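You operate a simulated robot arm through the tools that you are given. There is no shell and no other tool. Be economical: measure what you need, move in short steps, check, and stop when the job is done.

The job below is to be done with a simulated two-armed robot. You get a single attempt, and the scene is never put back.

JOB
Hold the grey jug on the top of the sample table steady with one hand and put the size plate with the largest size on its label from the top of the sample table in it with the other.

Only the result counts: the job must be done as asked and must still hold three seconds after the hand-in. Knocking over, shifting, dropping, spilling or breaking anything else fails it.

ROBOT AND FRAMES
Two 6-joint arms with two-finger grippers on one trunk, on a base that drives. Base frame: it is fixed to the floor where the robot stands at the start and does not move with it; the origin is under the middle of the robot, x ahead of it, y to its left, z up; the surface under the hand at the start is at about z = 800. Units: mm, rad, N and s.
The left shoulder is at the start at [60, 143, 900], the right one opposite. With the tool pointing down near the work surface each hand reaches from about 320 to 720 mm from the robot's upright axis, wherever it stands, measured 20 degrees to its own side. Payload 2.45 kg a hand.
The TCP of each hand is the grasp point between the finger pads, 26 mm short of the fingertips. In the tool frame z runs along the fingers and y along their closing line. Largest opening 96 mm; the body of the gripper starts 69 mm behind the TCP.
Orientation is that of the tool frame in the base frame, as a unit quaternion [w, x, y, z]. With the fingers straight down and closing along the base's y, the tool's x points along the base's -x, its y along +y and its z along -z.

CONTROLS
- The arms move only by the tool move_arm. It takes "left_series", "right_series" or both (then of equal length, played together; a hand with none holds still); each is one flat list of numbers, 7 for each row, row after row: the shift along the base's x, y, z in m, then the turn, a rotation vector about the base's x, y, z in rad, then the finger opening in m, from 0 to 0.096. In form: [x, y, z, rx, ry, rz, fingers, x, y, z, rx, ry, rz, fingers, ...]. A call has 1 to 20 rows; each row shifts and turns the commanded pose from where the row before left it. Rows are played at 5 a second. More than 50 mm and 0.15 rad between two rows, or a gripper value outside its range, and nothing of the call is played. A pose out of reach is approached as far as the arm can. The call stops where the force on the tool passes 40 N (or 10 N more than at its start, if that is more) or the arm is blocked; 0.2 s more then pass. The fingers move at their own pace and stop on an object; they squeeze with about 40 N. The grip force told is the motor's: it shows also when the fingers shut on nothing. Time passes only in rows, and 0.2 s behind the last, so rows that do not move let the fingers close. It gives the time, the measured TCP pose, the force on the tool (base axes), the opening and the grip force at its end, in the units of the frame above (readings bear some noise), with the torque about the TCP (base axes, N m) and any sound that the robot's microphone picked up.
- Cameras (640 x 400 px; columns grow to the right, rows downward): "scene" is now at [137.4, 4, 1503.7]; the picture's right is [0.04, -1.00, 0.00], its down [-0.75, -0.03, -0.66] and it looks along [0.66, 0.03, -0.75] (base axes); focal length 278 px, centre (320, 200). "left" rides on the left gripper at [81, -3, -98] in its tool frame; the picture's right is [0.04, 1.00, 0.00], its down [-0.73, 0.03, -0.68] and it looks along [-0.68, 0.03, 0.73] (tool axes); focal length 256 px, centre (320, 200). "right" rides on the right gripper at [82, 3, -98] in its tool frame; the picture's right is [-0.04, 1.00, 0.00], its down [-0.73, -0.03, -0.68] and it looks along [-0.68, -0.03, 0.73] (tool axes); focal length 256 px, centre (320, 200). There is no depth. A picture from a camera that has moved, and an enlarged one, comes with that camera's place and axes in the base frame and with its lens.
- grab_frame(camera): a new picture of that camera. It takes no simulated time.
- slide_trunk(by): slides the trunk up (or, below 0, down) by that many mm; the arms and the scene camera ride with it, the base frame stays. It gives what a move gives, with no picture.
- roll_base(legs): drives the robot by 1 to 6 legs, each [ahead, turn to the left] in mm and rad, along the robot's own axes; the way and the turn of a leg run together, so that a leg with both is an arc; at most 1500 mm and 3.142 rad a leg. The arms and the cameras ride along, it lands a little off, and it stops where it bumps. It gives what a move gives.
- head_to(pan, tilt): turns the head with the scene camera to pan (to the left, within 1.501 rad either way) and tilt (down, from -0.506 to 1.204), counted from straight ahead of the robot. It gives what a move gives.
- close_up(camera, box): a new picture of the part [left, top, right, bottom] of that camera's present view, enlarged. It takes no simulated time.
- sign_off(): hands the job in; it is judged then, once.

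Work in short steps. Places have to be worked out from the pictures, the camera data and where the tool is seen: move nearer, look again, correct. Check each grasp and each placing, and mend what went wrong. You have 120 turns and 88 pictures in all, those below and enlarged ones among them. Open the grippers and draw the arms clear of the work before you hand the job in, unless the task says otherwise; then end with one line.

The tools are called as name(argument=value, ...) on one line, values as JSON. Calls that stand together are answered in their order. move_arm: Moves the arms, as the interface text tells. Its arguments: {"type":"object","properties":{"left_series":{"type":"array","items":{"type":"number"}},"right_series":{"type":"array","items":{"type":"number"}}},"required":[]} The other tools are called the same way: slide_trunk (by) slides the trunk up or down; roll_base (legs) drives the base; head_to (pan, tilt) turns the head that bears the scene camera; grab_frame (camera) takes a picture; close_up (camera, box) takes an enlarged picture of a part of a camera's view; sign_off () hands the job in.

At the start:

```text
clock: 0.0
left_eef_pos: [528.9, 174.0, 1145.8]
left_ee_rot: [0.001, 0.003, 1.0, 0.0]
left_contact_force: [1.0, 0.1, -0.3]
left_wrist_torque: [0.01, -0.02, -0.01]
left_gripper_width: 96.1
left_gripper_force: 0.0
right_eef_pos: [450.6, -205.4, 1195.2]
right_ee_rot: [0.0, 0.004, 1.0, 0.0]
right_contact_force: [0.3, 0.0, 0.3]
right_wrist_torque: [-0.02, 0.0, -0.01]
right_gripper_width: 96.0
right_gripper_force: 0.1
trunk travel left (down, up): [-525.0, 65.0]
robot x, y, heading: [-0.0, -3.3, -0.0]
head pan, tilt: [0.042, 0.85]
```

scene: 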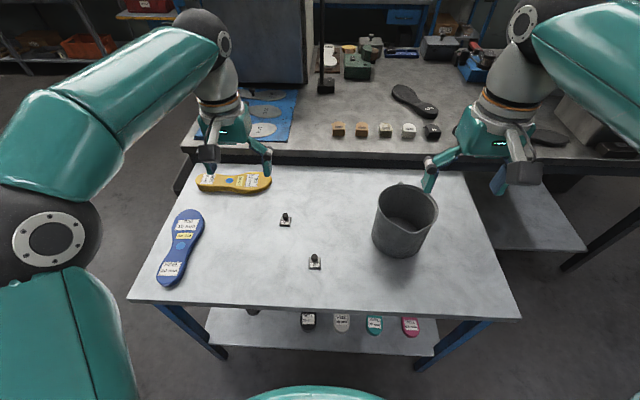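
right: 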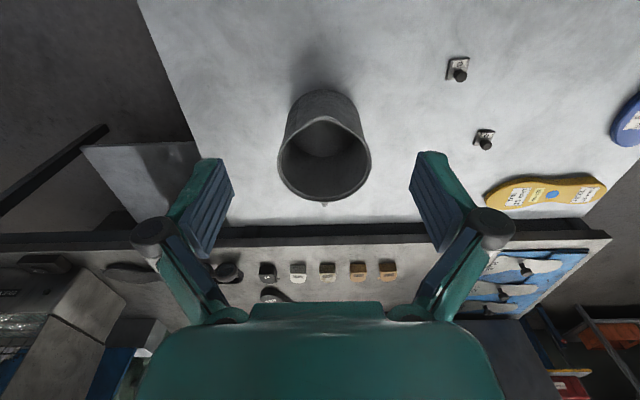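
left: 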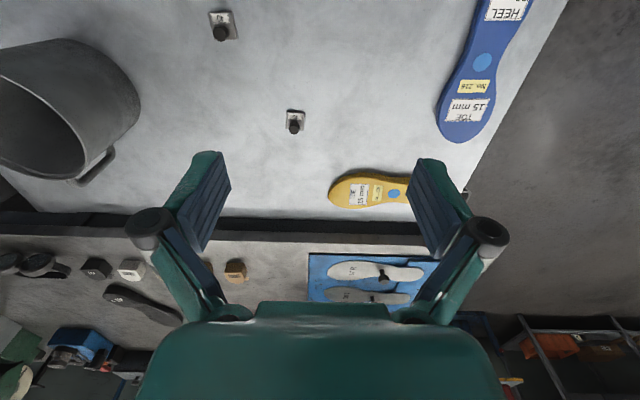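

I see two small knobbed plates on the sample table, plus the jug; I zoom in on the labels to read the sizes.

close_up(camera="left", box=[190, 0, 320, 140])

close_up(camera="right", box=[430, 40, 520, 160])

close_up(camera="scene", box=[265, 200, 335, 280])

```text
2.86 times, centred on (255, 70) of left
camera zoom: at [446.7, 173.0, 1243.7], right [-0.03, 1.0, 0.0], down [0.73, 0.03, 0.68], along [0.68, 0.02, -0.73], focal length 731 px, centre (506, 571)
```

zoom: 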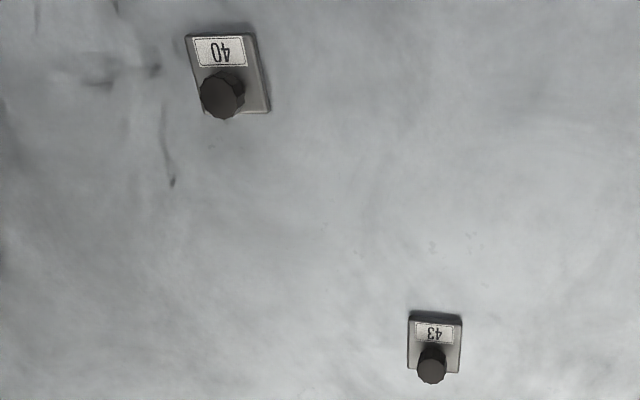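

```text
3.33 times, centred on (475, 100) of right
camera zoom: at [371.4, -201.9, 1292.1], right [0.05, 1.0, 0.0], down [0.73, -0.03, 0.68], along [0.68, -0.03, -0.73], focal length 853 px, centre (-197, 533)
```

zoom: 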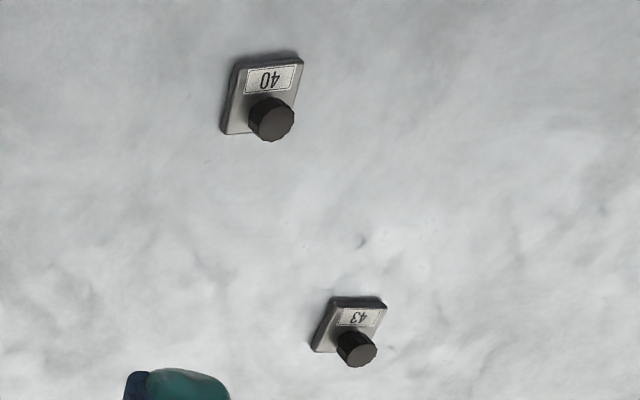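

```text
5.00 times, centred on (300, 240) of scene
camera zoom: at [137.4, 4.0, 1503.7], right [0.04, -1.0, 0.0], down [-0.75, -0.03, -0.66], along [0.66, 0.03, -0.75], focal length 1389 px, centre (420, 0)
```

zoom: 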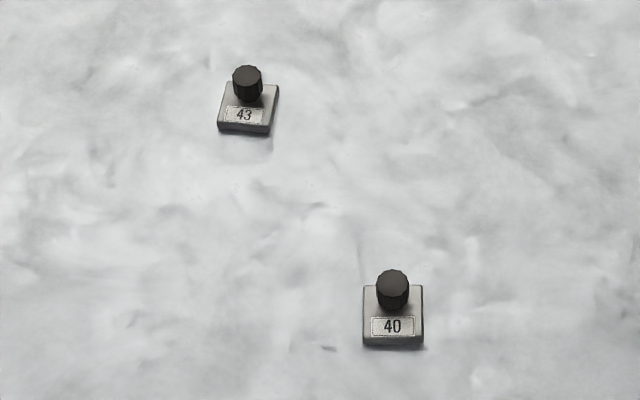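

Labels read 43 and 40, so I want the 43 plate, at about (660, 135, 800). The jug is near (595, -205), about 135 wide, with its rim at roughly z 980. I move the left hand above the 43 plate and the right hand a bit to the right, then look again.

move_arm(left_series=[0.035, -0.01, -0.045, 0, 0, 0, 0.096, 0.035, -0.01, -0.045, 0, 0, 0, 0.096, 0.035, -0.01, -0.045, 0, 0, 0, 0.096, 0.02, -0.007, -0.045, 0, 0, 0, 0.096], right_series=[0.02, -0.02, -0.01, 0, 0, 0, 0.096, 0.02, -0.02, -0.01, 0, 0, 0, 0.096, 0.02, -0.02, 0, 0, 0, 0, 0.096, 0.02, -0.02, 0, 0, 0, 0, 0.096])

grab_frame(camera="left")

grab_frame(camera="right")

grab_frame(camera="scene")

```text
refused: row 1 steps farther than a row can; nothing moved
```

```text
81 pictures are left
camera left: at [446.7, 173.0, 1243.7], right [-0.03, 1.0, 0.0], down [0.73, 0.03, 0.68], along [0.68, 0.02, -0.73], focal length 256 px, centre (320, 200)
```

left: 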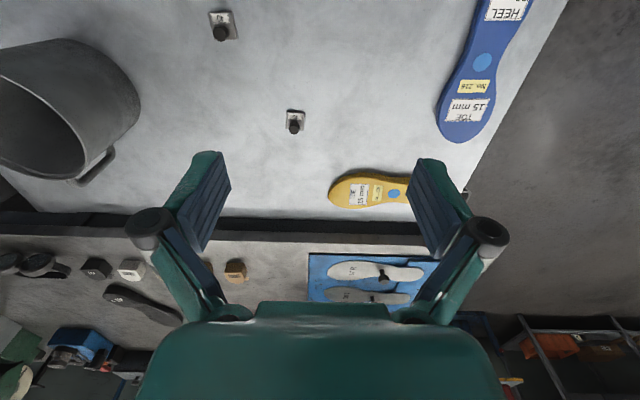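

```text
80 pictures are left
camera right: at [371.4, -201.9, 1292.1], right [0.05, 1.0, 0.0], down [0.73, -0.03, 0.68], along [0.68, -0.03, -0.73], focal length 256 px, centre (320, 200)
```

right: 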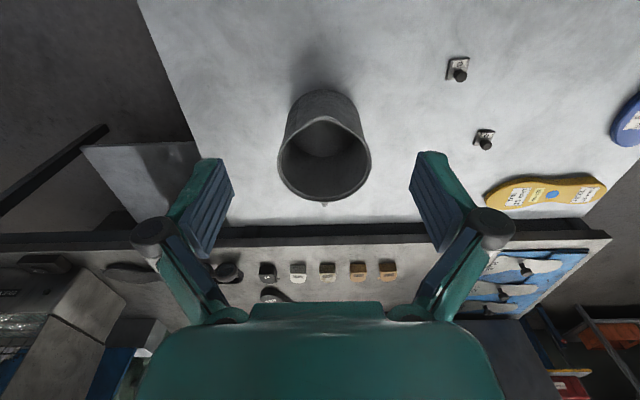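

```text
79 pictures are left
camera scene: at [137.4, 4.0, 1503.7], right [0.04, -1.0, 0.0], down [-0.75, -0.03, -0.66], along [0.66, 0.03, -0.75], focal length 278 px, centre (320, 200)
```

scene: 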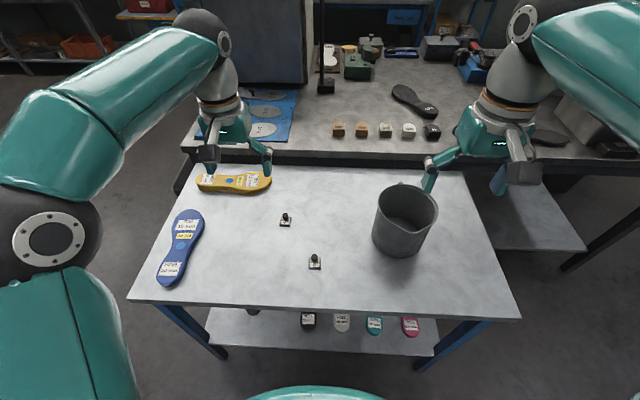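

The step limit is on total length, so I repeat with smaller steps.

move_arm(left_series=[0.025, -0.008, -0.035, 0, 0, 0, 0.096, 0.025, -0.008, -0.035, 0, 0, 0, 0.096, 0.025, -0.008, -0.035, 0, 0, 0, 0.096, 0.025, -0.008, -0.035, 0, 0, 0, 0.096, 0.025, -0.005, -0.035, 0, 0, 0, 0.096], right_series=[0.02, -0.02, -0.01, 0, 0, 0, 0.096, 0.02, -0.02, -0.01, 0, 0, 0, 0.096, 0.02, -0.02, 0, 0, 0, 0, 0.096, 0.02, -0.02, 0, 0, 0, 0, 0.096, 0.02, 0, 0, 0, 0, 0, 0.096])

grab_frame(camera="left")

grab_frame(camera="right")

grab_frame(camera="scene")

```text
clock: 1.2
left_eef_pos: [654.7, 137.3, 970.0]
left_ee_rot: [0.0, 0.002, 1.0, 0.001]
left_contact_force: [0.3, 0.6, 0.0]
left_wrist_torque: [-0.03, 0.03, -0.04]
left_gripper_width: 95.9
left_gripper_force: 0.0
right_eef_pos: [554.8, -285.5, 1173.8]
right_ee_rot: [-0.002, 0.003, 1.0, 0.0]
right_contact_force: [-0.2, 0.5, -0.8]
right_wrist_torque: [-0.03, 0.08, 0.02]
right_gripper_width: 96.0
right_gripper_force: 0.0
trunk travel left (down, up): [-525.0, 65.0]
robot x, y, heading: [-1.1, -2.2, -0.004]
head pan, tilt: [0.042, 0.85]
```

```text
78 pictures are left
camera left: at [573.5, 136.3, 1068.0], right [-0.03, 1.0, 0.0], down [0.74, 0.03, 0.68], along [0.68, 0.02, -0.74], focal length 256 px, centre (320, 200)
```

left: 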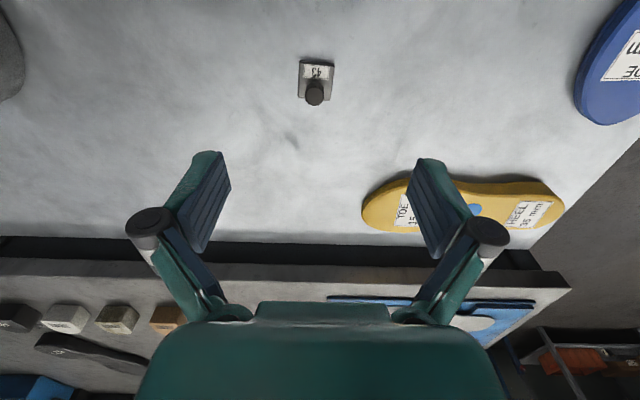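

```text
77 pictures are left
camera right: at [474.6, -281.5, 1271.4], right [0.05, 1.0, 0.0], down [0.74, -0.03, 0.68], along [0.68, -0.03, -0.74], focal length 256 px, centre (320, 200)
```

right: 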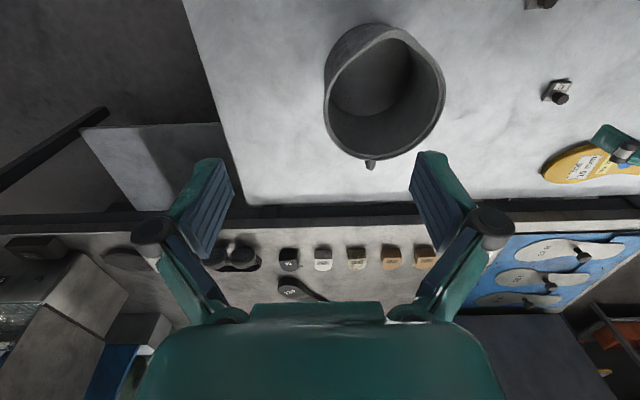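

```text
76 pictures are left
camera scene: at [140.7, 4.2, 1503.3], right [0.04, -1.0, 0.0], down [-0.75, -0.03, -0.66], along [0.66, 0.03, -0.75], focal length 278 px, centre (320, 200)
```

scene: 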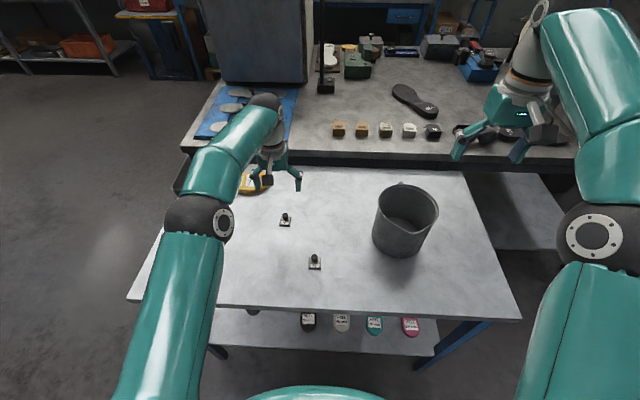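

The knob of plate 43 is around (662, 134). The jug rim looks to be at about z 935, centre (620, -205). I zoom in on the jug and lower the left hand for a finer view of the knob.

close_up(camera="scene", box=[350, 170, 460, 270])

close_up(camera="right", box=[300, 0, 480, 180])

move_arm(left_series=[0.003, -0.002, -0.025, 0, 0, 0, 0.096, 0.003, -0.002, -0.025, 0, 0, 0, 0.096, 0, 0, -0.02, 0, 0, 0, 0.096, 0, 0, 0, 0, 0, 0, 0.06])

grab_frame(camera="left")

```text
4.00 times, centred on (405, 220) of scene
camera zoom: at [140.7, 4.2, 1503.3], right [0.04, -1.0, 0.0], down [-0.75, -0.03, -0.66], along [0.66, 0.03, -0.75], focal length 1111 px, centre (-20, 120)
```

zoom: 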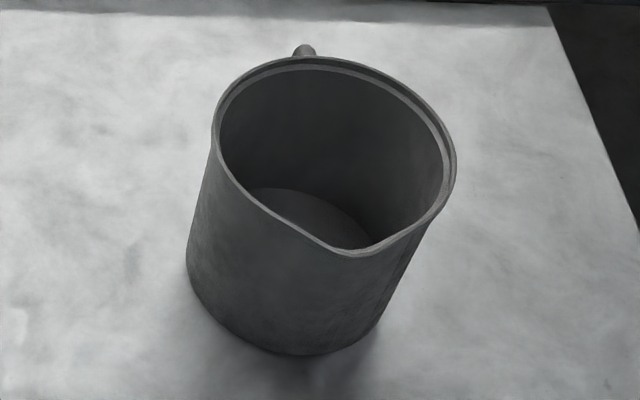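

```text
2.22 times, centred on (390, 90) of right
camera zoom: at [474.6, -281.5, 1271.4], right [0.05, 1.0, 0.0], down [0.74, -0.03, 0.68], along [0.68, -0.03, -0.74], focal length 569 px, centre (164, 444)
```

zoom: 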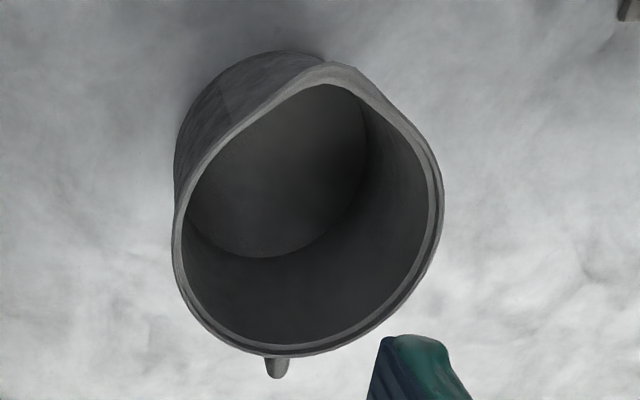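

```text
clock: 2.2
left_eef_pos: [658.4, 132.5, 899.9]
left_ee_rot: [0.0, 0.002, 1.0, 0.0]
left_contact_force: [-0.8, 0.1, -0.3]
left_wrist_torque: [0.0, 0.0, 0.0]
left_gripper_width: 59.7
left_gripper_force: 0.1
right_eef_pos: [550.6, -287.2, 1175.7]
right_ee_rot: [0.001, 0.003, 1.0, 0.0]
right_contact_force: [-0.3, -0.2, 0.3]
right_wrist_torque: [-0.03, -0.03, 0.0]
right_gripper_width: 96.1
right_gripper_force: 0.1
trunk travel left (down, up): [-525.0, 65.0]
robot x, y, heading: [4.2, 1.1, -0.005]
head pan, tilt: [0.042, 0.85]
```

```text
73 pictures are left
camera left: at [576.4, 131.2, 998.8], right [-0.03, 1.0, 0.0], down [0.73, 0.03, 0.68], along [0.68, 0.02, -0.73], focal length 256 px, centre (320, 200)
```

left: 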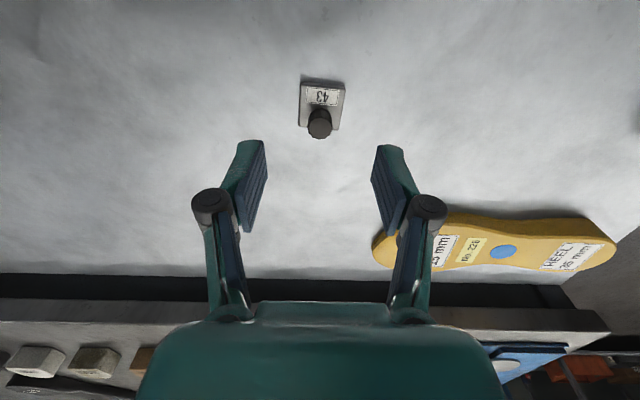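

The knob of the 43 plate is at about (659, 133), with its top near z 828. I turn the left hand -90° about z so it closes along x; that will leave room beside the right hand at the jug later.

move_arm(left_series=[0, 0, 0, 0, 0, -0.143, 0.06, 0, 0, 0, 0, 0, -0.143, 0.06, 0, 0, 0, 0, 0, -0.143, 0.06, 0, 0, 0, 0, 0, -0.143, 0.06, 0, 0, 0, 0, 0, -0.143, 0.06, 0, 0, 0, 0, 0, -0.143, 0.06, 0, 0, 0, 0, 0, -0.143, 0.06, 0, 0, 0, 0, 0, -0.143, 0.06, 0, 0, 0, 0, 0, -0.143, 0.06, 0, 0, 0, 0, 0, -0.143, 0.06, 0, 0, 0, 0, 0, -0.141, 0.06])

grab_frame(camera="left")

grab_frame(camera="scene")

```text
clock: 4.6
left_eef_pos: [658.8, 133.0, 901.5]
left_ee_rot: [0.0, 0.71, 0.704, 0.0]
left_contact_force: [0.3, 0.1, -0.6]
left_wrist_torque: [0.0, 0.02, -0.01]
left_gripper_width: 60.0
left_gripper_force: 0.1
right_eef_pos: [551.9, -285.9, 1175.5]
right_ee_rot: [-0.001, 0.002, 1.0, 0.0]
right_contact_force: [0.6, -0.3, -0.9]
right_wrist_torque: [0.02, -0.02, 0.0]
right_gripper_width: 96.0
right_gripper_force: 0.0
trunk travel left (down, up): [-525.0, 65.0]
robot x, y, heading: [1.2, 2.0, 0.001]
head pan, tilt: [0.042, 0.85]
```

```text
72 pictures are left
camera left: at [656.2, 216.4, 998.8], right [1.0, 0.03, 0.0], down [0.02, -0.73, 0.68], along [0.02, -0.68, -0.73], focal length 256 px, centre (320, 200)
```

left: 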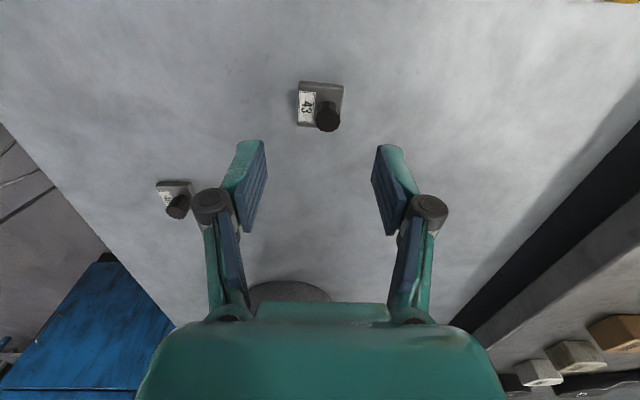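

```text
71 pictures are left
camera scene: at [137.7, 4.0, 1503.7], right [0.04, -1.0, 0.0], down [-0.75, -0.03, -0.66], along [0.66, 0.03, -0.75], focal length 278 px, centre (320, 200)
```

scene: 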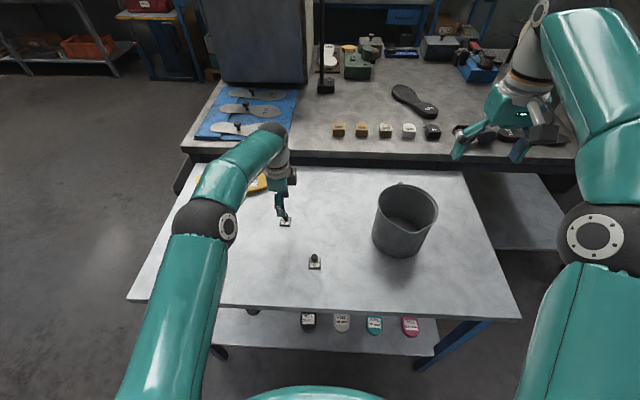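

The wrist turned cleanly. The knob reads at about (663, 136), so I correct, descend to z ≈ 850 and check before closing.

move_arm(left_series=[0.004, 0.003, -0.02, 0, 0, 0, 0.06, 0, 0, -0.02, 0, 0, 0, 0.06, 0, 0, -0.012, 0, 0, 0, 0.06, 0, 0, 0, 0, 0, 0, 0.06])

close_up(camera="left", box=[200, 80, 440, 240])

close_up(camera="scene", box=[250, 170, 330, 240])

```text
clock: 5.6
left_eef_pos: [662.7, 136.7, 849.3]
left_ee_rot: [-0.001, 0.709, 0.705, -0.001]
left_contact_force: [0.0, 0.2, -0.2]
left_wrist_torque: [-0.01, 0.03, 0.02]
left_gripper_width: 60.1
left_gripper_force: 0.1
right_eef_pos: [551.8, -287.1, 1175.8]
right_ee_rot: [0.0, 0.002, 1.0, 0.0]
right_contact_force: [0.4, -0.8, -0.1]
right_wrist_torque: [0.0, 0.03, -0.04]
right_gripper_width: 96.1
right_gripper_force: 0.2
trunk travel left (down, up): [-525.0, 65.0]
robot x, y, heading: [1.9, -4.3, -0.001]
head pan, tilt: [0.042, 0.85]
```

```text
2.50 times, centred on (320, 160) of left
camera zoom: at [659.4, 219.3, 947.0], right [1.0, 0.03, 0.0], down [0.03, -0.73, 0.68], along [0.02, -0.68, -0.73], focal length 640 px, centre (320, 300)
```

zoom: 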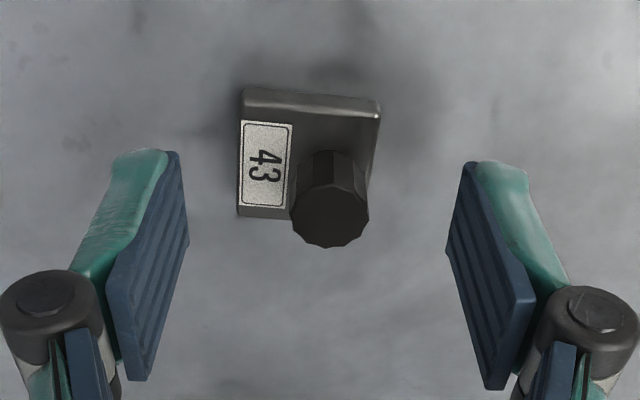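

```text
5.71 times, centred on (290, 205) of scene
camera zoom: at [137.5, 3.9, 1503.7], right [0.04, -1.0, 0.0], down [-0.75, -0.03, -0.66], along [0.66, 0.03, -0.75], focal length 1587 px, centre (491, 171)
```

zoom: 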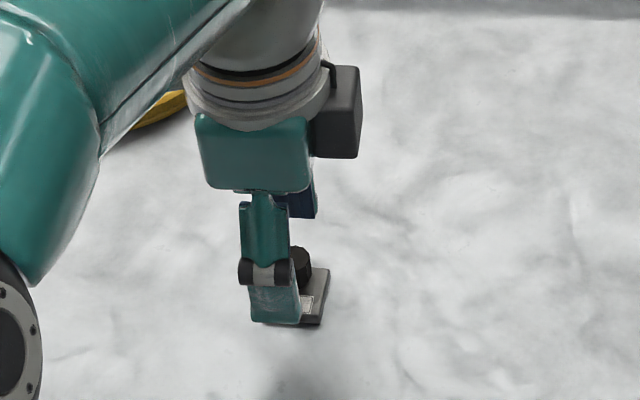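

The knob sits well between the fingers. I lower 13 mm more and close.

move_arm(left_series=[0.001, -0.001, -0.007, 0, 0, 0, 0.06, 0, 0, -0.006, 0, 0, 0, 0.06, 0, 0, 0, 0, 0, 0, 0.03, 0, 0, 0, 0, 0, 0, 0.01, 0, 0, 0, 0, 0, 0, 0.005, 0, 0, 0, 0, 0, 0, 0.005])

close_up(camera="left", box=[200, 80, 440, 240])

```text
clock: 7.0
left_eef_pos: [663.8, 135.7, 835.7]
left_ee_rot: [0.001, 0.709, 0.705, 0.0]
left_contact_force: [1.0, -0.7, -0.4]
left_wrist_torque: [0.06, 0.0, -0.01]
left_gripper_width: 16.5
left_gripper_force: 39.8
right_eef_pos: [552.7, -286.4, 1174.8]
right_ee_rot: [-0.001, 0.003, 1.0, 0.0]
right_contact_force: [0.1, -0.2, 0.6]
right_wrist_torque: [-0.02, 0.0, 0.02]
right_gripper_width: 95.9
right_gripper_force: 0.1
trunk travel left (down, up): [-525.0, 65.0]
robot x, y, heading: [-1.7, -3.2, -0.001]
head pan, tilt: [0.042, 0.85]
```

```text
2.50 times, centred on (320, 160) of left
camera zoom: at [661.2, 218.5, 933.8], right [1.0, 0.03, 0.0], down [0.03, -0.73, 0.68], along [0.02, -0.68, -0.73], focal length 640 px, centre (320, 300)
```

zoom: 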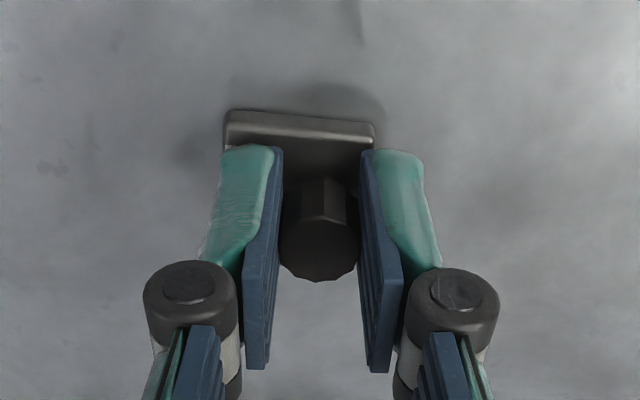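

The knob is held at 16.5 mm with full grip force. I lift straight up and look.

move_arm(left_series=[0, 0, 0.015, 0, 0, 0, 0.005, 0, 0, 0.035, 0, 0, 0, 0.005, 0, 0, 0.04, 0, 0, 0, 0.005, 0, 0, 0.04, 0, 0, 0, 0.005, 0, 0, 0.04, 0, 0, 0, 0.005, 0, 0, 0.04, 0, 0, 0, 0.005, 0, 0, 0.04, 0, 0, 0, 0.005, 0, 0, 0.03, 0, 0, 0, 0.005])

grab_frame(camera="left")

grab_frame(camera="scene")

```text
clock: 8.8
left_eef_pos: [622.0, 133.8, 1088.8]
left_ee_rot: [0.0, 0.709, 0.705, 0.001]
left_contact_force: [0.5, -0.4, -0.9]
left_wrist_torque: [-0.01, 0.01, 0.01]
left_gripper_width: 16.4
left_gripper_force: 40.7
left hand out of reach, approached as far as the arm can: row 5, 6, 7, 8
right_eef_pos: [551.9, -285.9, 1176.7]
right_ee_rot: [0.0, 0.003, 1.0, 0.0]
right_contact_force: [-0.2, -0.2, -0.4]
right_wrist_torque: [0.01, -0.01, -0.02]
right_gripper_width: 95.9
right_gripper_force: 0.0
trunk travel left (down, up): [-525.0, 65.0]
robot x, y, heading: [6.7, -2.8, -0.0]
head pan, tilt: [0.042, 0.85]
```

```text
67 pictures are left
camera left: at [617.6, 218.3, 1187.8], right [1.0, 0.03, 0.0], down [0.03, -0.73, 0.68], along [0.02, -0.68, -0.73], focal length 256 px, centre (320, 200)
```

left: 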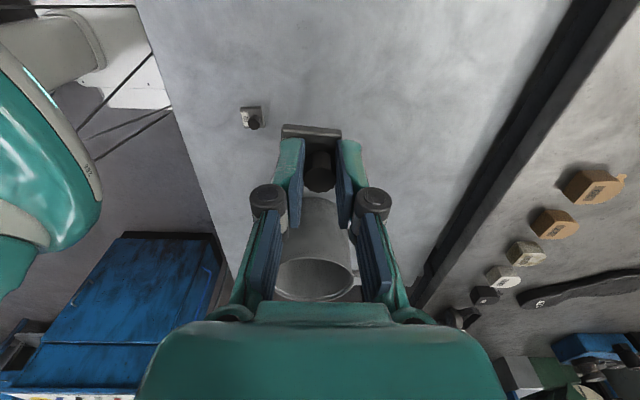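

```text
66 pictures are left
camera scene: at [137.4, 4.1, 1503.6], right [0.04, -1.0, 0.0], down [-0.75, -0.03, -0.66], along [0.66, 0.03, -0.75], focal length 278 px, centre (320, 200)
```

scene: 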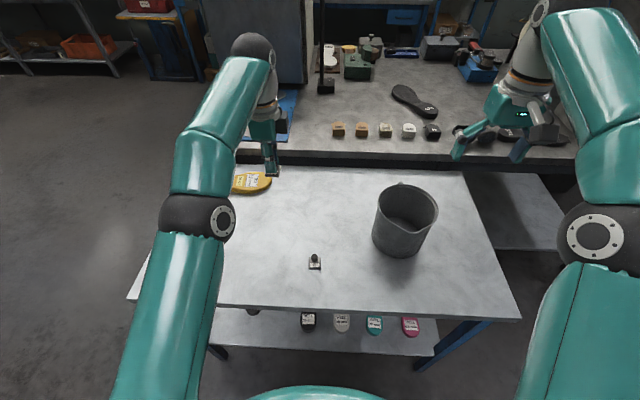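

The plate hangs securely, but the left arm is at its reach limit at this height. I pull it back a bit, raise the trunk, and turn the base to the right so both hands reach the jug easily.

move_arm(left_series=[-0.04, 0, 0, 0, 0, 0, 0.005, -0.03, 0, 0, 0, 0, 0, 0.005])

slide_trunk(by=60)

roll_base(legs=[[0, -0.4]])

grab_frame(camera="scene")

grab_frame(camera="right")

grab_frame(camera="left")

```text
clock: 9.4
left_eef_pos: [554.0, 135.3, 1091.1]
left_ee_rot: [0.0, 0.709, 0.705, -0.001]
left_contact_force: [0.4, 0.1, -1.1]
left_wrist_torque: [0.01, 0.01, 0.02]
left_gripper_width: 16.8
left_gripper_force: 40.5
right_eef_pos: [552.3, -285.9, 1175.4]
right_ee_rot: [-0.001, 0.002, 1.0, 0.0]
right_contact_force: [-0.1, -0.3, -0.1]
right_wrist_torque: [0.02, 0.02, 0.01]
right_gripper_width: 96.3
right_gripper_force: 0.1
trunk travel left (down, up): [-525.0, 65.0]
robot x, y, heading: [1.9, -1.0, -0.0]
head pan, tilt: [0.042, 0.85]
```

```text
clock: 10.4
left_eef_pos: [554.6, 135.7, 1151.8]
left_ee_rot: [-0.001, 0.709, 0.705, 0.0]
left_contact_force: [0.0, -0.2, -1.4]
left_wrist_torque: [-0.01, 0.04, 0.0]
left_gripper_width: 16.7
left_gripper_force: 40.1
right_eef_pos: [552.1, -287.2, 1235.0]
right_ee_rot: [-0.001, 0.002, 1.0, 0.0]
right_contact_force: [0.2, 0.0, 0.4]
right_wrist_torque: [-0.01, 0.01, 0.0]
right_gripper_width: 95.6
right_gripper_force: 0.1
trunk travel left (down, up): [-585.0, 5.0]
robot x, y, heading: [-3.1, 0.9, 0.003]
head pan, tilt: [0.042, 0.85]
```

```text
clock: 12.1
left_eef_pos: [559.4, -93.7, 1151.6]
left_ee_rot: [0.0, 0.836, 0.548, 0.0]
left_contact_force: [-1.2, -0.5, -0.4]
left_wrist_torque: [-0.01, 0.0, -0.01]
left_gripper_width: 16.8
left_gripper_force: 39.9
right_eef_pos: [391.6, -479.6, 1234.8]
right_ee_rot: [0.0, 0.204, 0.979, 0.0]
right_contact_force: [-0.8, 0.4, -0.1]
right_wrist_torque: [0.03, -0.01, -0.02]
right_gripper_width: 96.1
right_gripper_force: 0.1
trunk travel left (down, up): [-585.0, 5.0]
robot x, y, heading: [4.2, 19.9, -0.404]
head pan, tilt: [0.042, 0.85]
```

```text
65 pictures are left
camera scene: at [132.3, -31.0, 1563.7], right [-0.36, -0.93, 0.0], down [-0.7, 0.27, -0.66], along [0.62, -0.23, -0.75], focal length 278 px, centre (320, 200)
```

scene: 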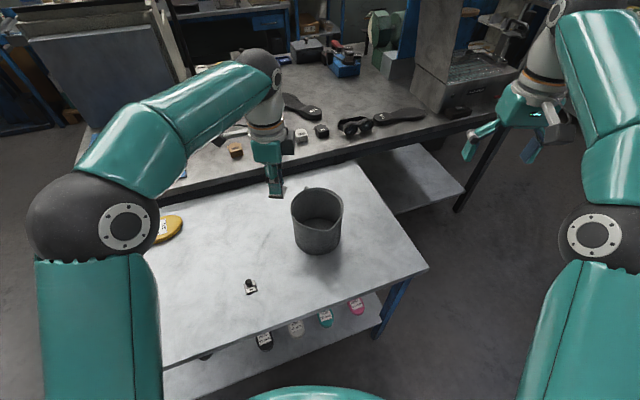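

```text
64 pictures are left
camera right: at [318.8, -443.0, 1333.0], right [0.44, 0.9, 0.0], down [0.66, -0.32, 0.68], along [0.61, -0.3, -0.73], focal length 256 px, centre (320, 200)
```

right: 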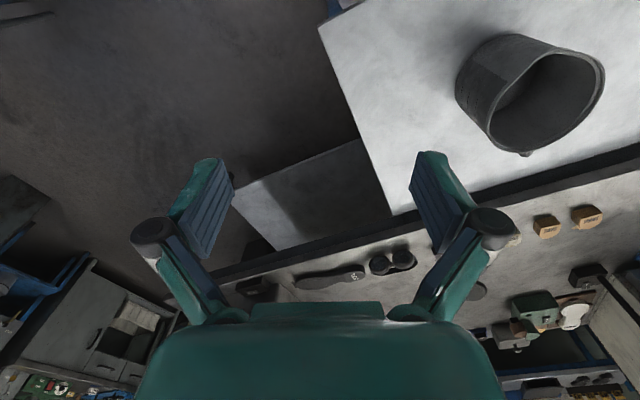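

```text
63 pictures are left
camera left: at [587.8, -15.1, 1249.4], right [0.93, -0.36, 0.0], down [-0.27, -0.68, 0.68], along [-0.25, -0.63, -0.73], focal length 256 px, centre (320, 200)
```

left: 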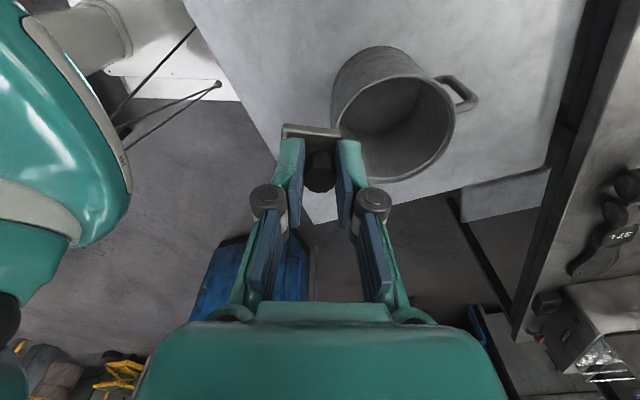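

Both hands now have room. Jug centre ≈ (623, -205), rim z ≈ 935. I bring the right hand above the near-right rim at (593, -278), z ≈ 1010, with its closing line radial.

move_arm(right_series=[0.0251, 0.0252, -0.028, 0, 0, 0, 0.096, 0.0251, 0.0252, -0.028, 0, 0, 0, 0.096, 0.0251, 0.0252, -0.028, 0, 0, 0, 0.096, 0.0251, 0.0252, -0.028, 0, 0, 0, 0.096, 0.0251, 0.0252, -0.028, 0, 0, 0, 0.096, 0.0251, 0.0252, -0.028, 0, 0, 0, 0.096, 0.0251, 0.0252, -0.028, 0, 0, 0, 0.096, 0.0251, 0.0252, -0.028, 0, 0, 0, 0.096])

grab_frame(camera="right")

grab_frame(camera="left")

close_up(camera="scene", box=[240, 140, 400, 270])

```text
clock: 13.9
left_eef_pos: [561.7, -92.6, 1151.0]
left_ee_rot: [0.0, 0.836, 0.549, 0.0]
left_contact_force: [0.2, 0.4, -0.6]
left_wrist_torque: [0.0, 0.05, 0.01]
left_gripper_width: 16.7
left_gripper_force: 39.1
right_eef_pos: [589.1, -275.4, 1010.2]
right_ee_rot: [-0.001, 0.204, 0.979, 0.0]
right_contact_force: [-0.3, 0.7, -1.6]
right_wrist_torque: [0.01, -0.02, 0.01]
right_gripper_width: 95.9
right_gripper_force: 0.1
right hand out of reach, approached as far as the arm can: row 8
trunk travel left (down, up): [-585.0, 5.0]
robot x, y, heading: [5.8, 19.3, -0.407]
head pan, tilt: [0.042, 0.85]
```

```text
62 pictures are left
camera right: at [517.1, -238.9, 1107.4], right [0.44, 0.9, 0.0], down [0.66, -0.32, 0.68], along [0.61, -0.3, -0.74], focal length 256 px, centre (320, 200)
```

right: 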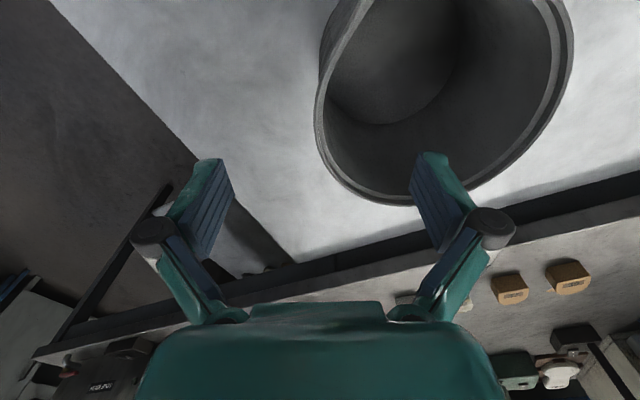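

```text
61 pictures are left
camera left: at [589.7, -14.9, 1248.9], right [0.93, -0.36, 0.0], down [-0.26, -0.68, 0.68], along [-0.25, -0.63, -0.73], focal length 256 px, centre (320, 200)
```

left: 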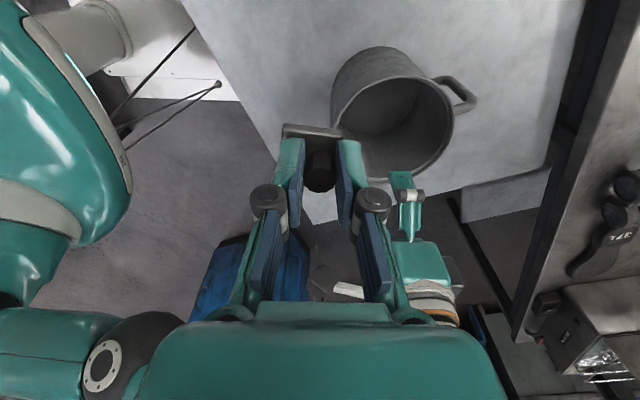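

```text
3.08 times, centred on (320, 205) of scene
camera zoom: at [134.6, -30.9, 1563.6], right [-0.36, -0.93, 0.0], down [-0.7, 0.27, -0.66], along [0.61, -0.23, -0.75], focal length 855 px, centre (320, 185)
```

zoom: 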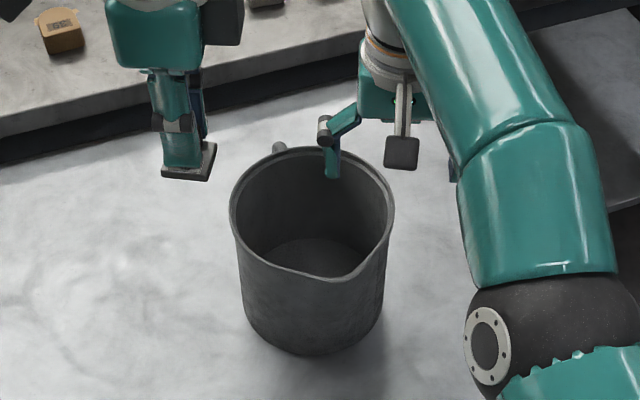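

A circle fit to the rim gives centre (627, -204), radius about 80, so the TCP is right over the wall. I trim the yaw a touch and lower until the tips are just about at rim height.

move_arm(right_series=[0, 0, -0.02, 0, 0, -0.02, 0.096, 0, 0, -0.02, 0, 0, -0.03, 0.096])

grab_frame(camera="right")

close_up(camera="scene", box=[260, 150, 380, 250])

```text
clock: 14.5
left_eef_pos: [559.5, -94.4, 1152.0]
left_ee_rot: [0.0, 0.836, 0.548, 0.0]
left_contact_force: [-0.1, 0.4, -1.4]
left_wrist_torque: [0.02, -0.01, -0.02]
left_gripper_width: 17.1
left_gripper_force: 39.5
right_eef_pos: [591.6, -276.8, 971.1]
right_ee_rot: [-0.001, 0.23, 0.973, 0.0]
right_contact_force: [1.2, 0.2, 0.3]
right_wrist_torque: [0.0, -0.01, -0.02]
right_gripper_width: 96.0
right_gripper_force: 0.2
right hand out of reach, approached as far as the arm can: row 2
trunk travel left (down, up): [-585.0, 5.0]
robot x, y, heading: [1.6, 17.2, -0.407]
head pan, tilt: [0.042, 0.85]
```

```text
59 pictures are left
camera right: at [521.3, -237.0, 1068.0], right [0.48, 0.88, 0.0], down [0.65, -0.35, 0.68], along [0.59, -0.33, -0.74], focal length 256 px, centre (320, 200)
```

right: 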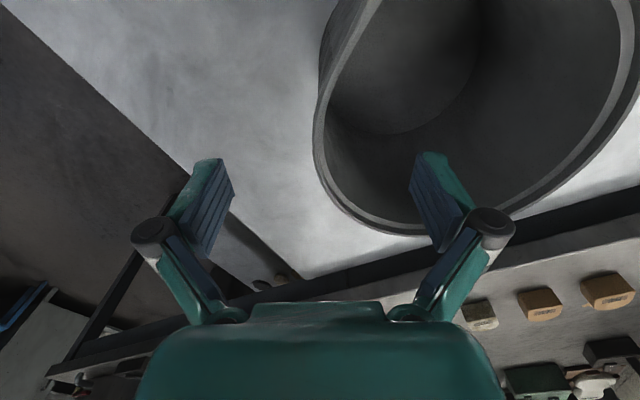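

```text
4.00 times, centred on (320, 200) of scene
camera zoom: at [132.4, -31.3, 1563.7], right [-0.36, -0.93, 0.0], down [-0.7, 0.27, -0.66], along [0.62, -0.23, -0.75], focal length 1111 px, centre (320, 200)
```

zoom: 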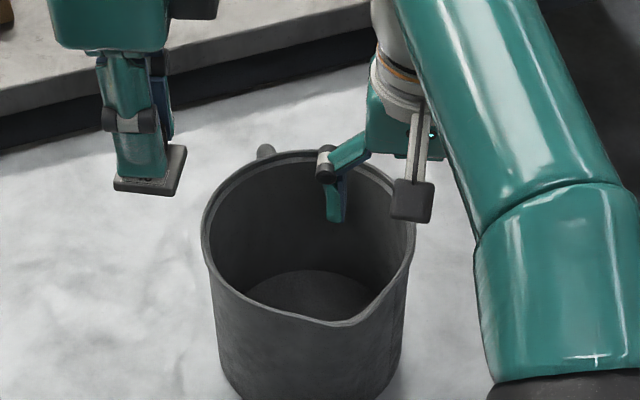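

The inner finger is inside the rim and the outer one is outside. I lower another ~58 mm in steps with the fingers open.

move_arm(right_series=[0, 0, -0.015, 0, 0, 0, 0.096, 0, 0, -0.015, 0, 0, 0, 0.096, 0, 0, -0.015, 0, 0, 0, 0.096, 0, 0, -0.01, 0, 0, 0, 0.096])

grab_frame(camera="right")

close_up(camera="scene", box=[260, 150, 380, 250])

```text
clock: 15.5
left_eef_pos: [559.7, -93.4, 1151.0]
left_ee_rot: [-0.001, 0.836, 0.548, 0.0]
left_contact_force: [0.5, -0.3, -2.1]
left_wrist_torque: [0.0, -0.01, -0.01]
left_gripper_width: 16.8
left_gripper_force: 39.9
right_eef_pos: [597.3, -278.1, 916.2]
right_ee_rot: [-0.001, 0.228, 0.974, 0.001]
right_contact_force: [-0.2, -0.7, 0.2]
right_wrist_torque: [0.02, 0.01, 0.01]
right_gripper_width: 96.1
right_gripper_force: 0.1
right hand out of reach, approached as far as the arm can: row 2
trunk travel left (down, up): [-585.0, 5.0]
robot x, y, heading: [8.1, 17.6, -0.403]
head pan, tilt: [0.042, 0.85]
```

```text
57 pictures are left
camera right: at [526.8, -237.5, 1012.9], right [0.48, 0.88, 0.0], down [0.65, -0.35, 0.68], along [0.59, -0.33, -0.74], focal length 256 px, centre (320, 200)
```

right: 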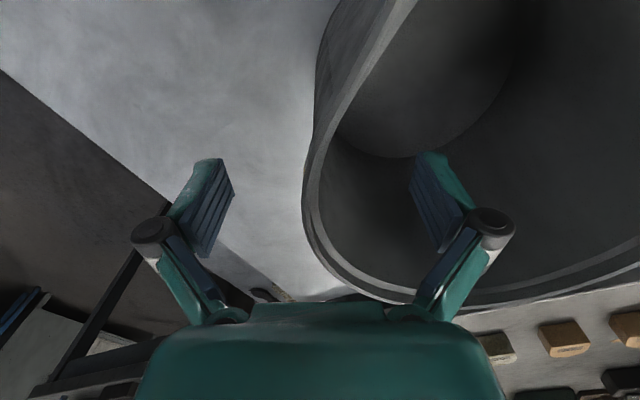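

```text
4.00 times, centred on (320, 200) of scene
camera zoom: at [133.0, -31.2, 1563.6], right [-0.36, -0.93, 0.0], down [-0.7, 0.27, -0.66], along [0.62, -0.23, -0.75], focal length 1111 px, centre (320, 200)
```

zoom: 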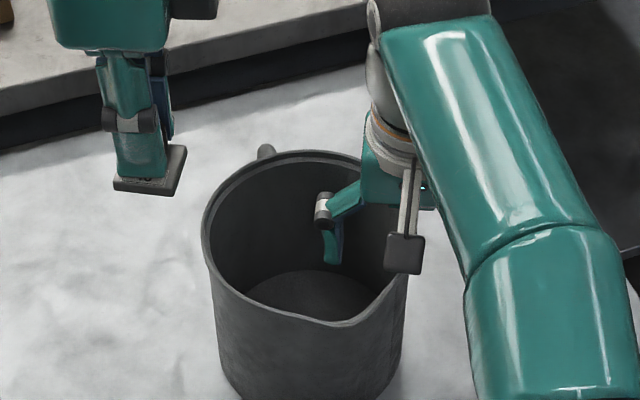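

The rim lies between the fingers almost exactly at the TCP (about 2 mm outward). I nudge by 2 mm and close on the wall.

move_arm(right_series=[-0.001, -0.002, 0, 0, 0, 0, 0.08, 0, 0, 0, 0, 0, 0, 0.05, 0, 0, 0, 0, 0, 0, 0.03, 0, 0, 0, 0, 0, 0, 0.015, 0, 0, 0, 0, 0, 0, 0.005, 0, 0, 0, 0, 0, 0, 0, 0, 0, 0, 0, 0, 0, 0])

grab_frame(camera="right")

grab_frame(camera="scene")

```text
clock: 17.1
left_eef_pos: [559.9, -94.0, 1151.1]
left_ee_rot: [-0.001, 0.836, 0.549, -0.001]
left_contact_force: [0.1, -0.7, -0.6]
left_wrist_torque: [-0.01, 0.04, -0.04]
left_gripper_width: 16.8
left_gripper_force: 40.1
right_eef_pos: [596.4, -278.9, 916.0]
right_ee_rot: [-0.001, 0.229, 0.974, 0.001]
right_contact_force: [0.1, 0.4, 0.4]
right_wrist_torque: [-0.01, -0.02, 0.06]
right_gripper_width: 6.7
right_gripper_force: 35.2
trunk travel left (down, up): [-585.0, 5.0]
robot x, y, heading: [7.8, 19.7, -0.404]
head pan, tilt: [0.042, 0.85]
```

```text
55 pictures are left
camera right: at [526.3, -239.6, 1013.6], right [0.48, 0.88, 0.0], down [0.65, -0.35, 0.68], along [0.59, -0.33, -0.74], focal length 256 px, centre (320, 200)
```

right: 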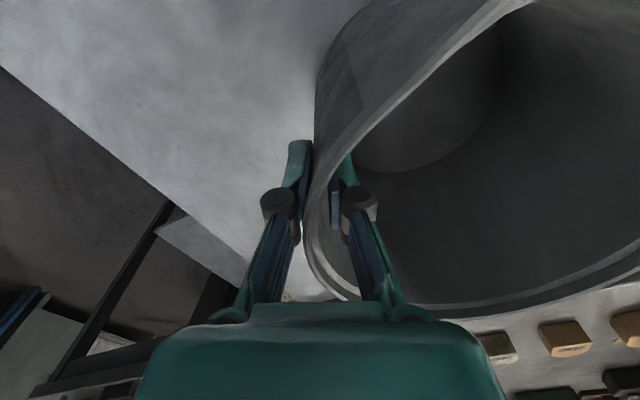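

```text
54 pictures are left
camera scene: at [133.0, -31.2, 1563.6], right [-0.36, -0.93, 0.0], down [-0.7, 0.27, -0.66], along [0.62, -0.23, -0.75], focal length 278 px, centre (320, 200)
```

scene: 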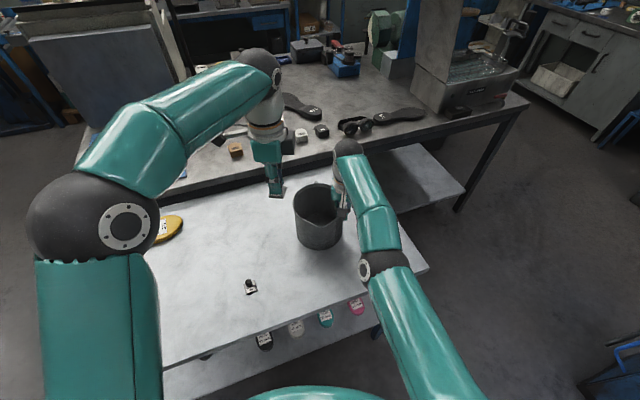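

The wall is gripped (6.7 mm). The rim line in the right view changed a little, so I check whether the jug stands upright.

close_up(camera="scene", box=[260, 150, 380, 250])

grab_frame(camera="left")

```text
4.00 times, centred on (320, 200) of scene
camera zoom: at [133.0, -31.2, 1563.6], right [-0.36, -0.93, 0.0], down [-0.7, 0.27, -0.66], along [0.62, -0.23, -0.75], focal length 1111 px, centre (320, 200)
```

zoom: 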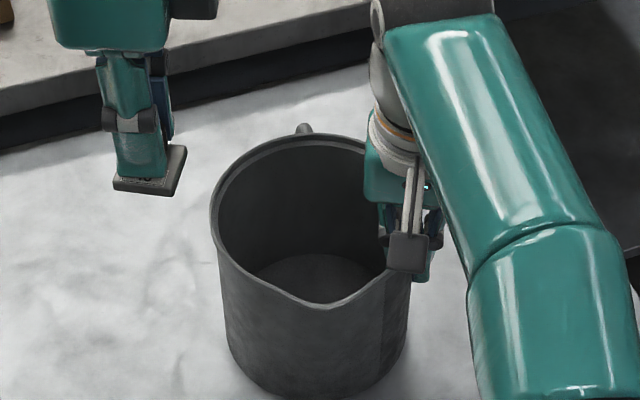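

```text
52 pictures are left
camera left: at [588.3, -15.2, 1249.5], right [0.93, -0.36, 0.0], down [-0.27, -0.68, 0.68], along [-0.25, -0.63, -0.73], focal length 256 px, centre (320, 200)
```

left: 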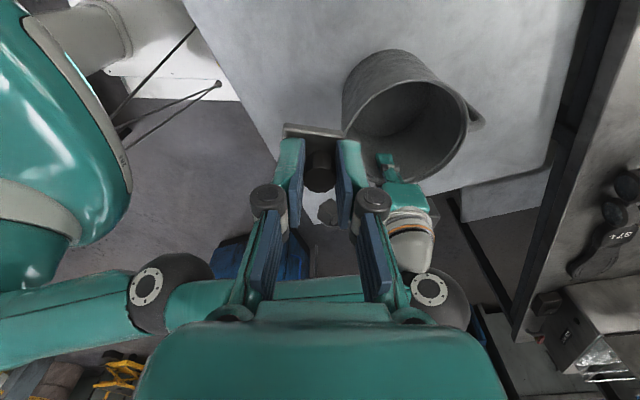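

The jug only turned slightly about its axis and stands upright in the grip; its centre is now ≈ (639, -213). I bring the left hand with the plate over the jug's left half at (642, -180), turning it to about -68° so it clears the right hand.

move_arm(left_series=[0.0137, -0.0143, -0.01, 0, 0, 0.132, 0.005, 0.0137, -0.0143, -0.02, 0, 0, 0.132, 0.005, 0.0137, -0.0143, -0.025, 0, 0, 0.132, 0.005, 0.0137, -0.0143, -0.025, 0, 0, 0.132, 0.005, 0.0137, -0.0143, -0.025, 0, 0, 0.132, 0.005, 0.0137, -0.0143, -0.025, 0, 0, 0.132, 0.005], right_series=[0, 0, 0, 0, 0, 0, 0, 0, 0, 0, 0, 0, 0, 0, 0, 0, 0, 0, 0, 0, 0, 0, 0, 0, 0, 0, 0, 0, 0, 0, 0, 0, 0, 0, 0, 0, 0, 0, 0, 0, 0, 0])

grab_frame(camera="left")

close_up(camera="scene", box=[240, 120, 400, 250])

grab_frame(camera="right")

```text
clock: 18.5
left_eef_pos: [634.3, -175.6, 1019.1]
left_ee_rot: [-0.001, 0.559, 0.829, 0.0]
left_contact_force: [1.3, -0.2, -0.8]
left_wrist_torque: [0.02, 0.03, -0.03]
left_gripper_width: 16.5
left_gripper_force: 40.0
left hand out of reach, approached as far as the arm can: row 6
right_eef_pos: [596.7, -278.9, 915.7]
right_ee_rot: [-0.002, 0.229, 0.974, -0.001]
right_contact_force: [0.3, -0.5, 0.4]
right_wrist_torque: [0.02, -0.03, -0.08]
right_gripper_width: 6.7
right_gripper_force: 34.7
trunk travel left (down, up): [-585.0, 5.0]
robot x, y, heading: [2.7, 17.7, -0.406]
head pan, tilt: [0.042, 0.85]
```

```text
51 pictures are left
camera left: at [599.4, -99.1, 1116.9], right [0.91, 0.41, 0.0], down [0.3, -0.67, 0.68], along [0.28, -0.62, -0.74], focal length 256 px, centre (320, 200)
```

left: 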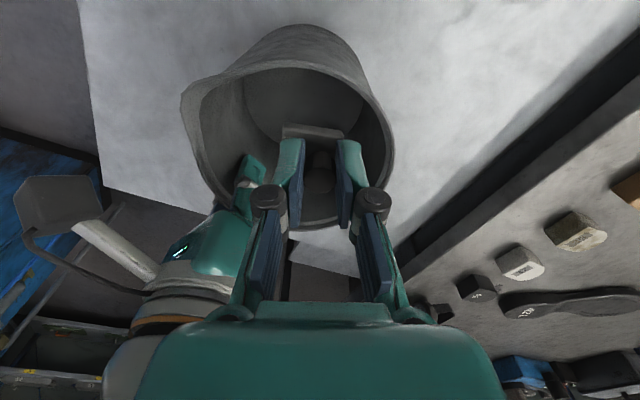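

```text
3.08 times, centred on (320, 185) of scene
camera zoom: at [133.2, -31.2, 1563.7], right [-0.36, -0.93, 0.0], down [-0.7, 0.27, -0.66], along [0.62, -0.23, -0.75], focal length 855 px, centre (320, 246)
```

zoom: 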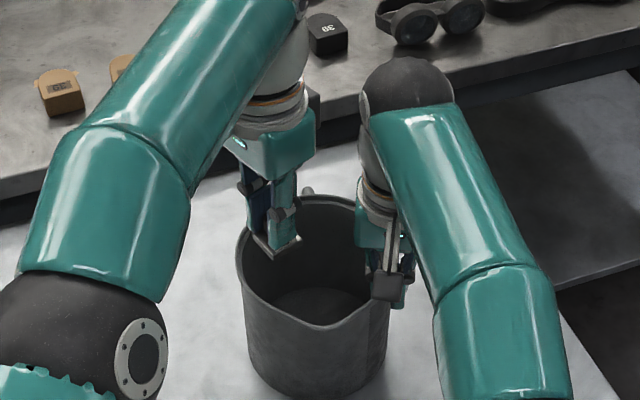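

```text
49 pictures are left
camera right: at [526.5, -239.7, 1013.6], right [0.48, 0.88, 0.0], down [0.65, -0.35, 0.68], along [0.59, -0.33, -0.74], focal length 256 px, centre (320, 200)
```

right: 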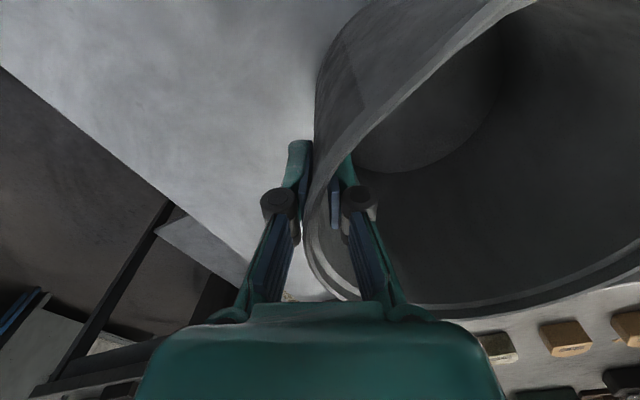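

Plate is over the jug's left half; the rim's left edge is at y≈-147 and the centre is near (640, -219). I shift to about (638, -186) while descending to z≈975.

move_arm(left_series=[-0.002, -0.003, -0.015, 0, 0, 0, 0.005, -0.002, -0.003, -0.015, 0, 0, 0, 0.005, 0, 0, -0.012, 0, 0, 0, 0.005])

grab_frame(camera="left")

close_up(camera="scene", box=[260, 130, 380, 230])

```text
clock: 19.3
left_eef_pos: [629.2, -178.3, 977.6]
left_ee_rot: [0.0, 0.561, 0.828, 0.0]
left_contact_force: [0.1, -0.2, -1.5]
left_wrist_torque: [-0.01, -0.01, 0.01]
left_gripper_width: 16.8
left_gripper_force: 39.6
right_eef_pos: [595.9, -279.2, 916.0]
right_ee_rot: [-0.002, 0.228, 0.974, 0.0]
right_contact_force: [-0.2, -0.5, 0.6]
right_wrist_torque: [-0.04, 0.0, 0.02]
right_gripper_width: 6.6
right_gripper_force: 35.0
trunk travel left (down, up): [-585.0, 5.0]
robot x, y, heading: [4.6, 16.8, -0.404]
head pan, tilt: [0.042, 0.85]
```

```text
48 pictures are left
camera left: at [594.7, -103.5, 1074.9], right [0.91, 0.41, 0.0], down [0.3, -0.67, 0.68], along [0.28, -0.62, -0.73], focal length 256 px, centre (320, 200)
```

left: 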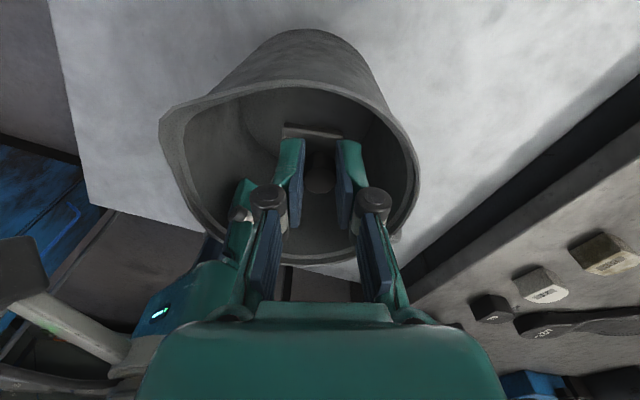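

```text
4.00 times, centred on (320, 180) of scene
camera zoom: at [133.2, -31.3, 1563.6], right [-0.36, -0.93, 0.0], down [-0.7, 0.27, -0.66], along [0.62, -0.23, -0.75], focal length 1111 px, centre (320, 280)
```

zoom: 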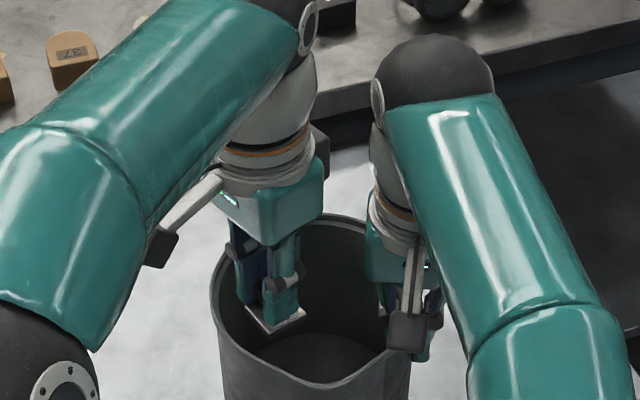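

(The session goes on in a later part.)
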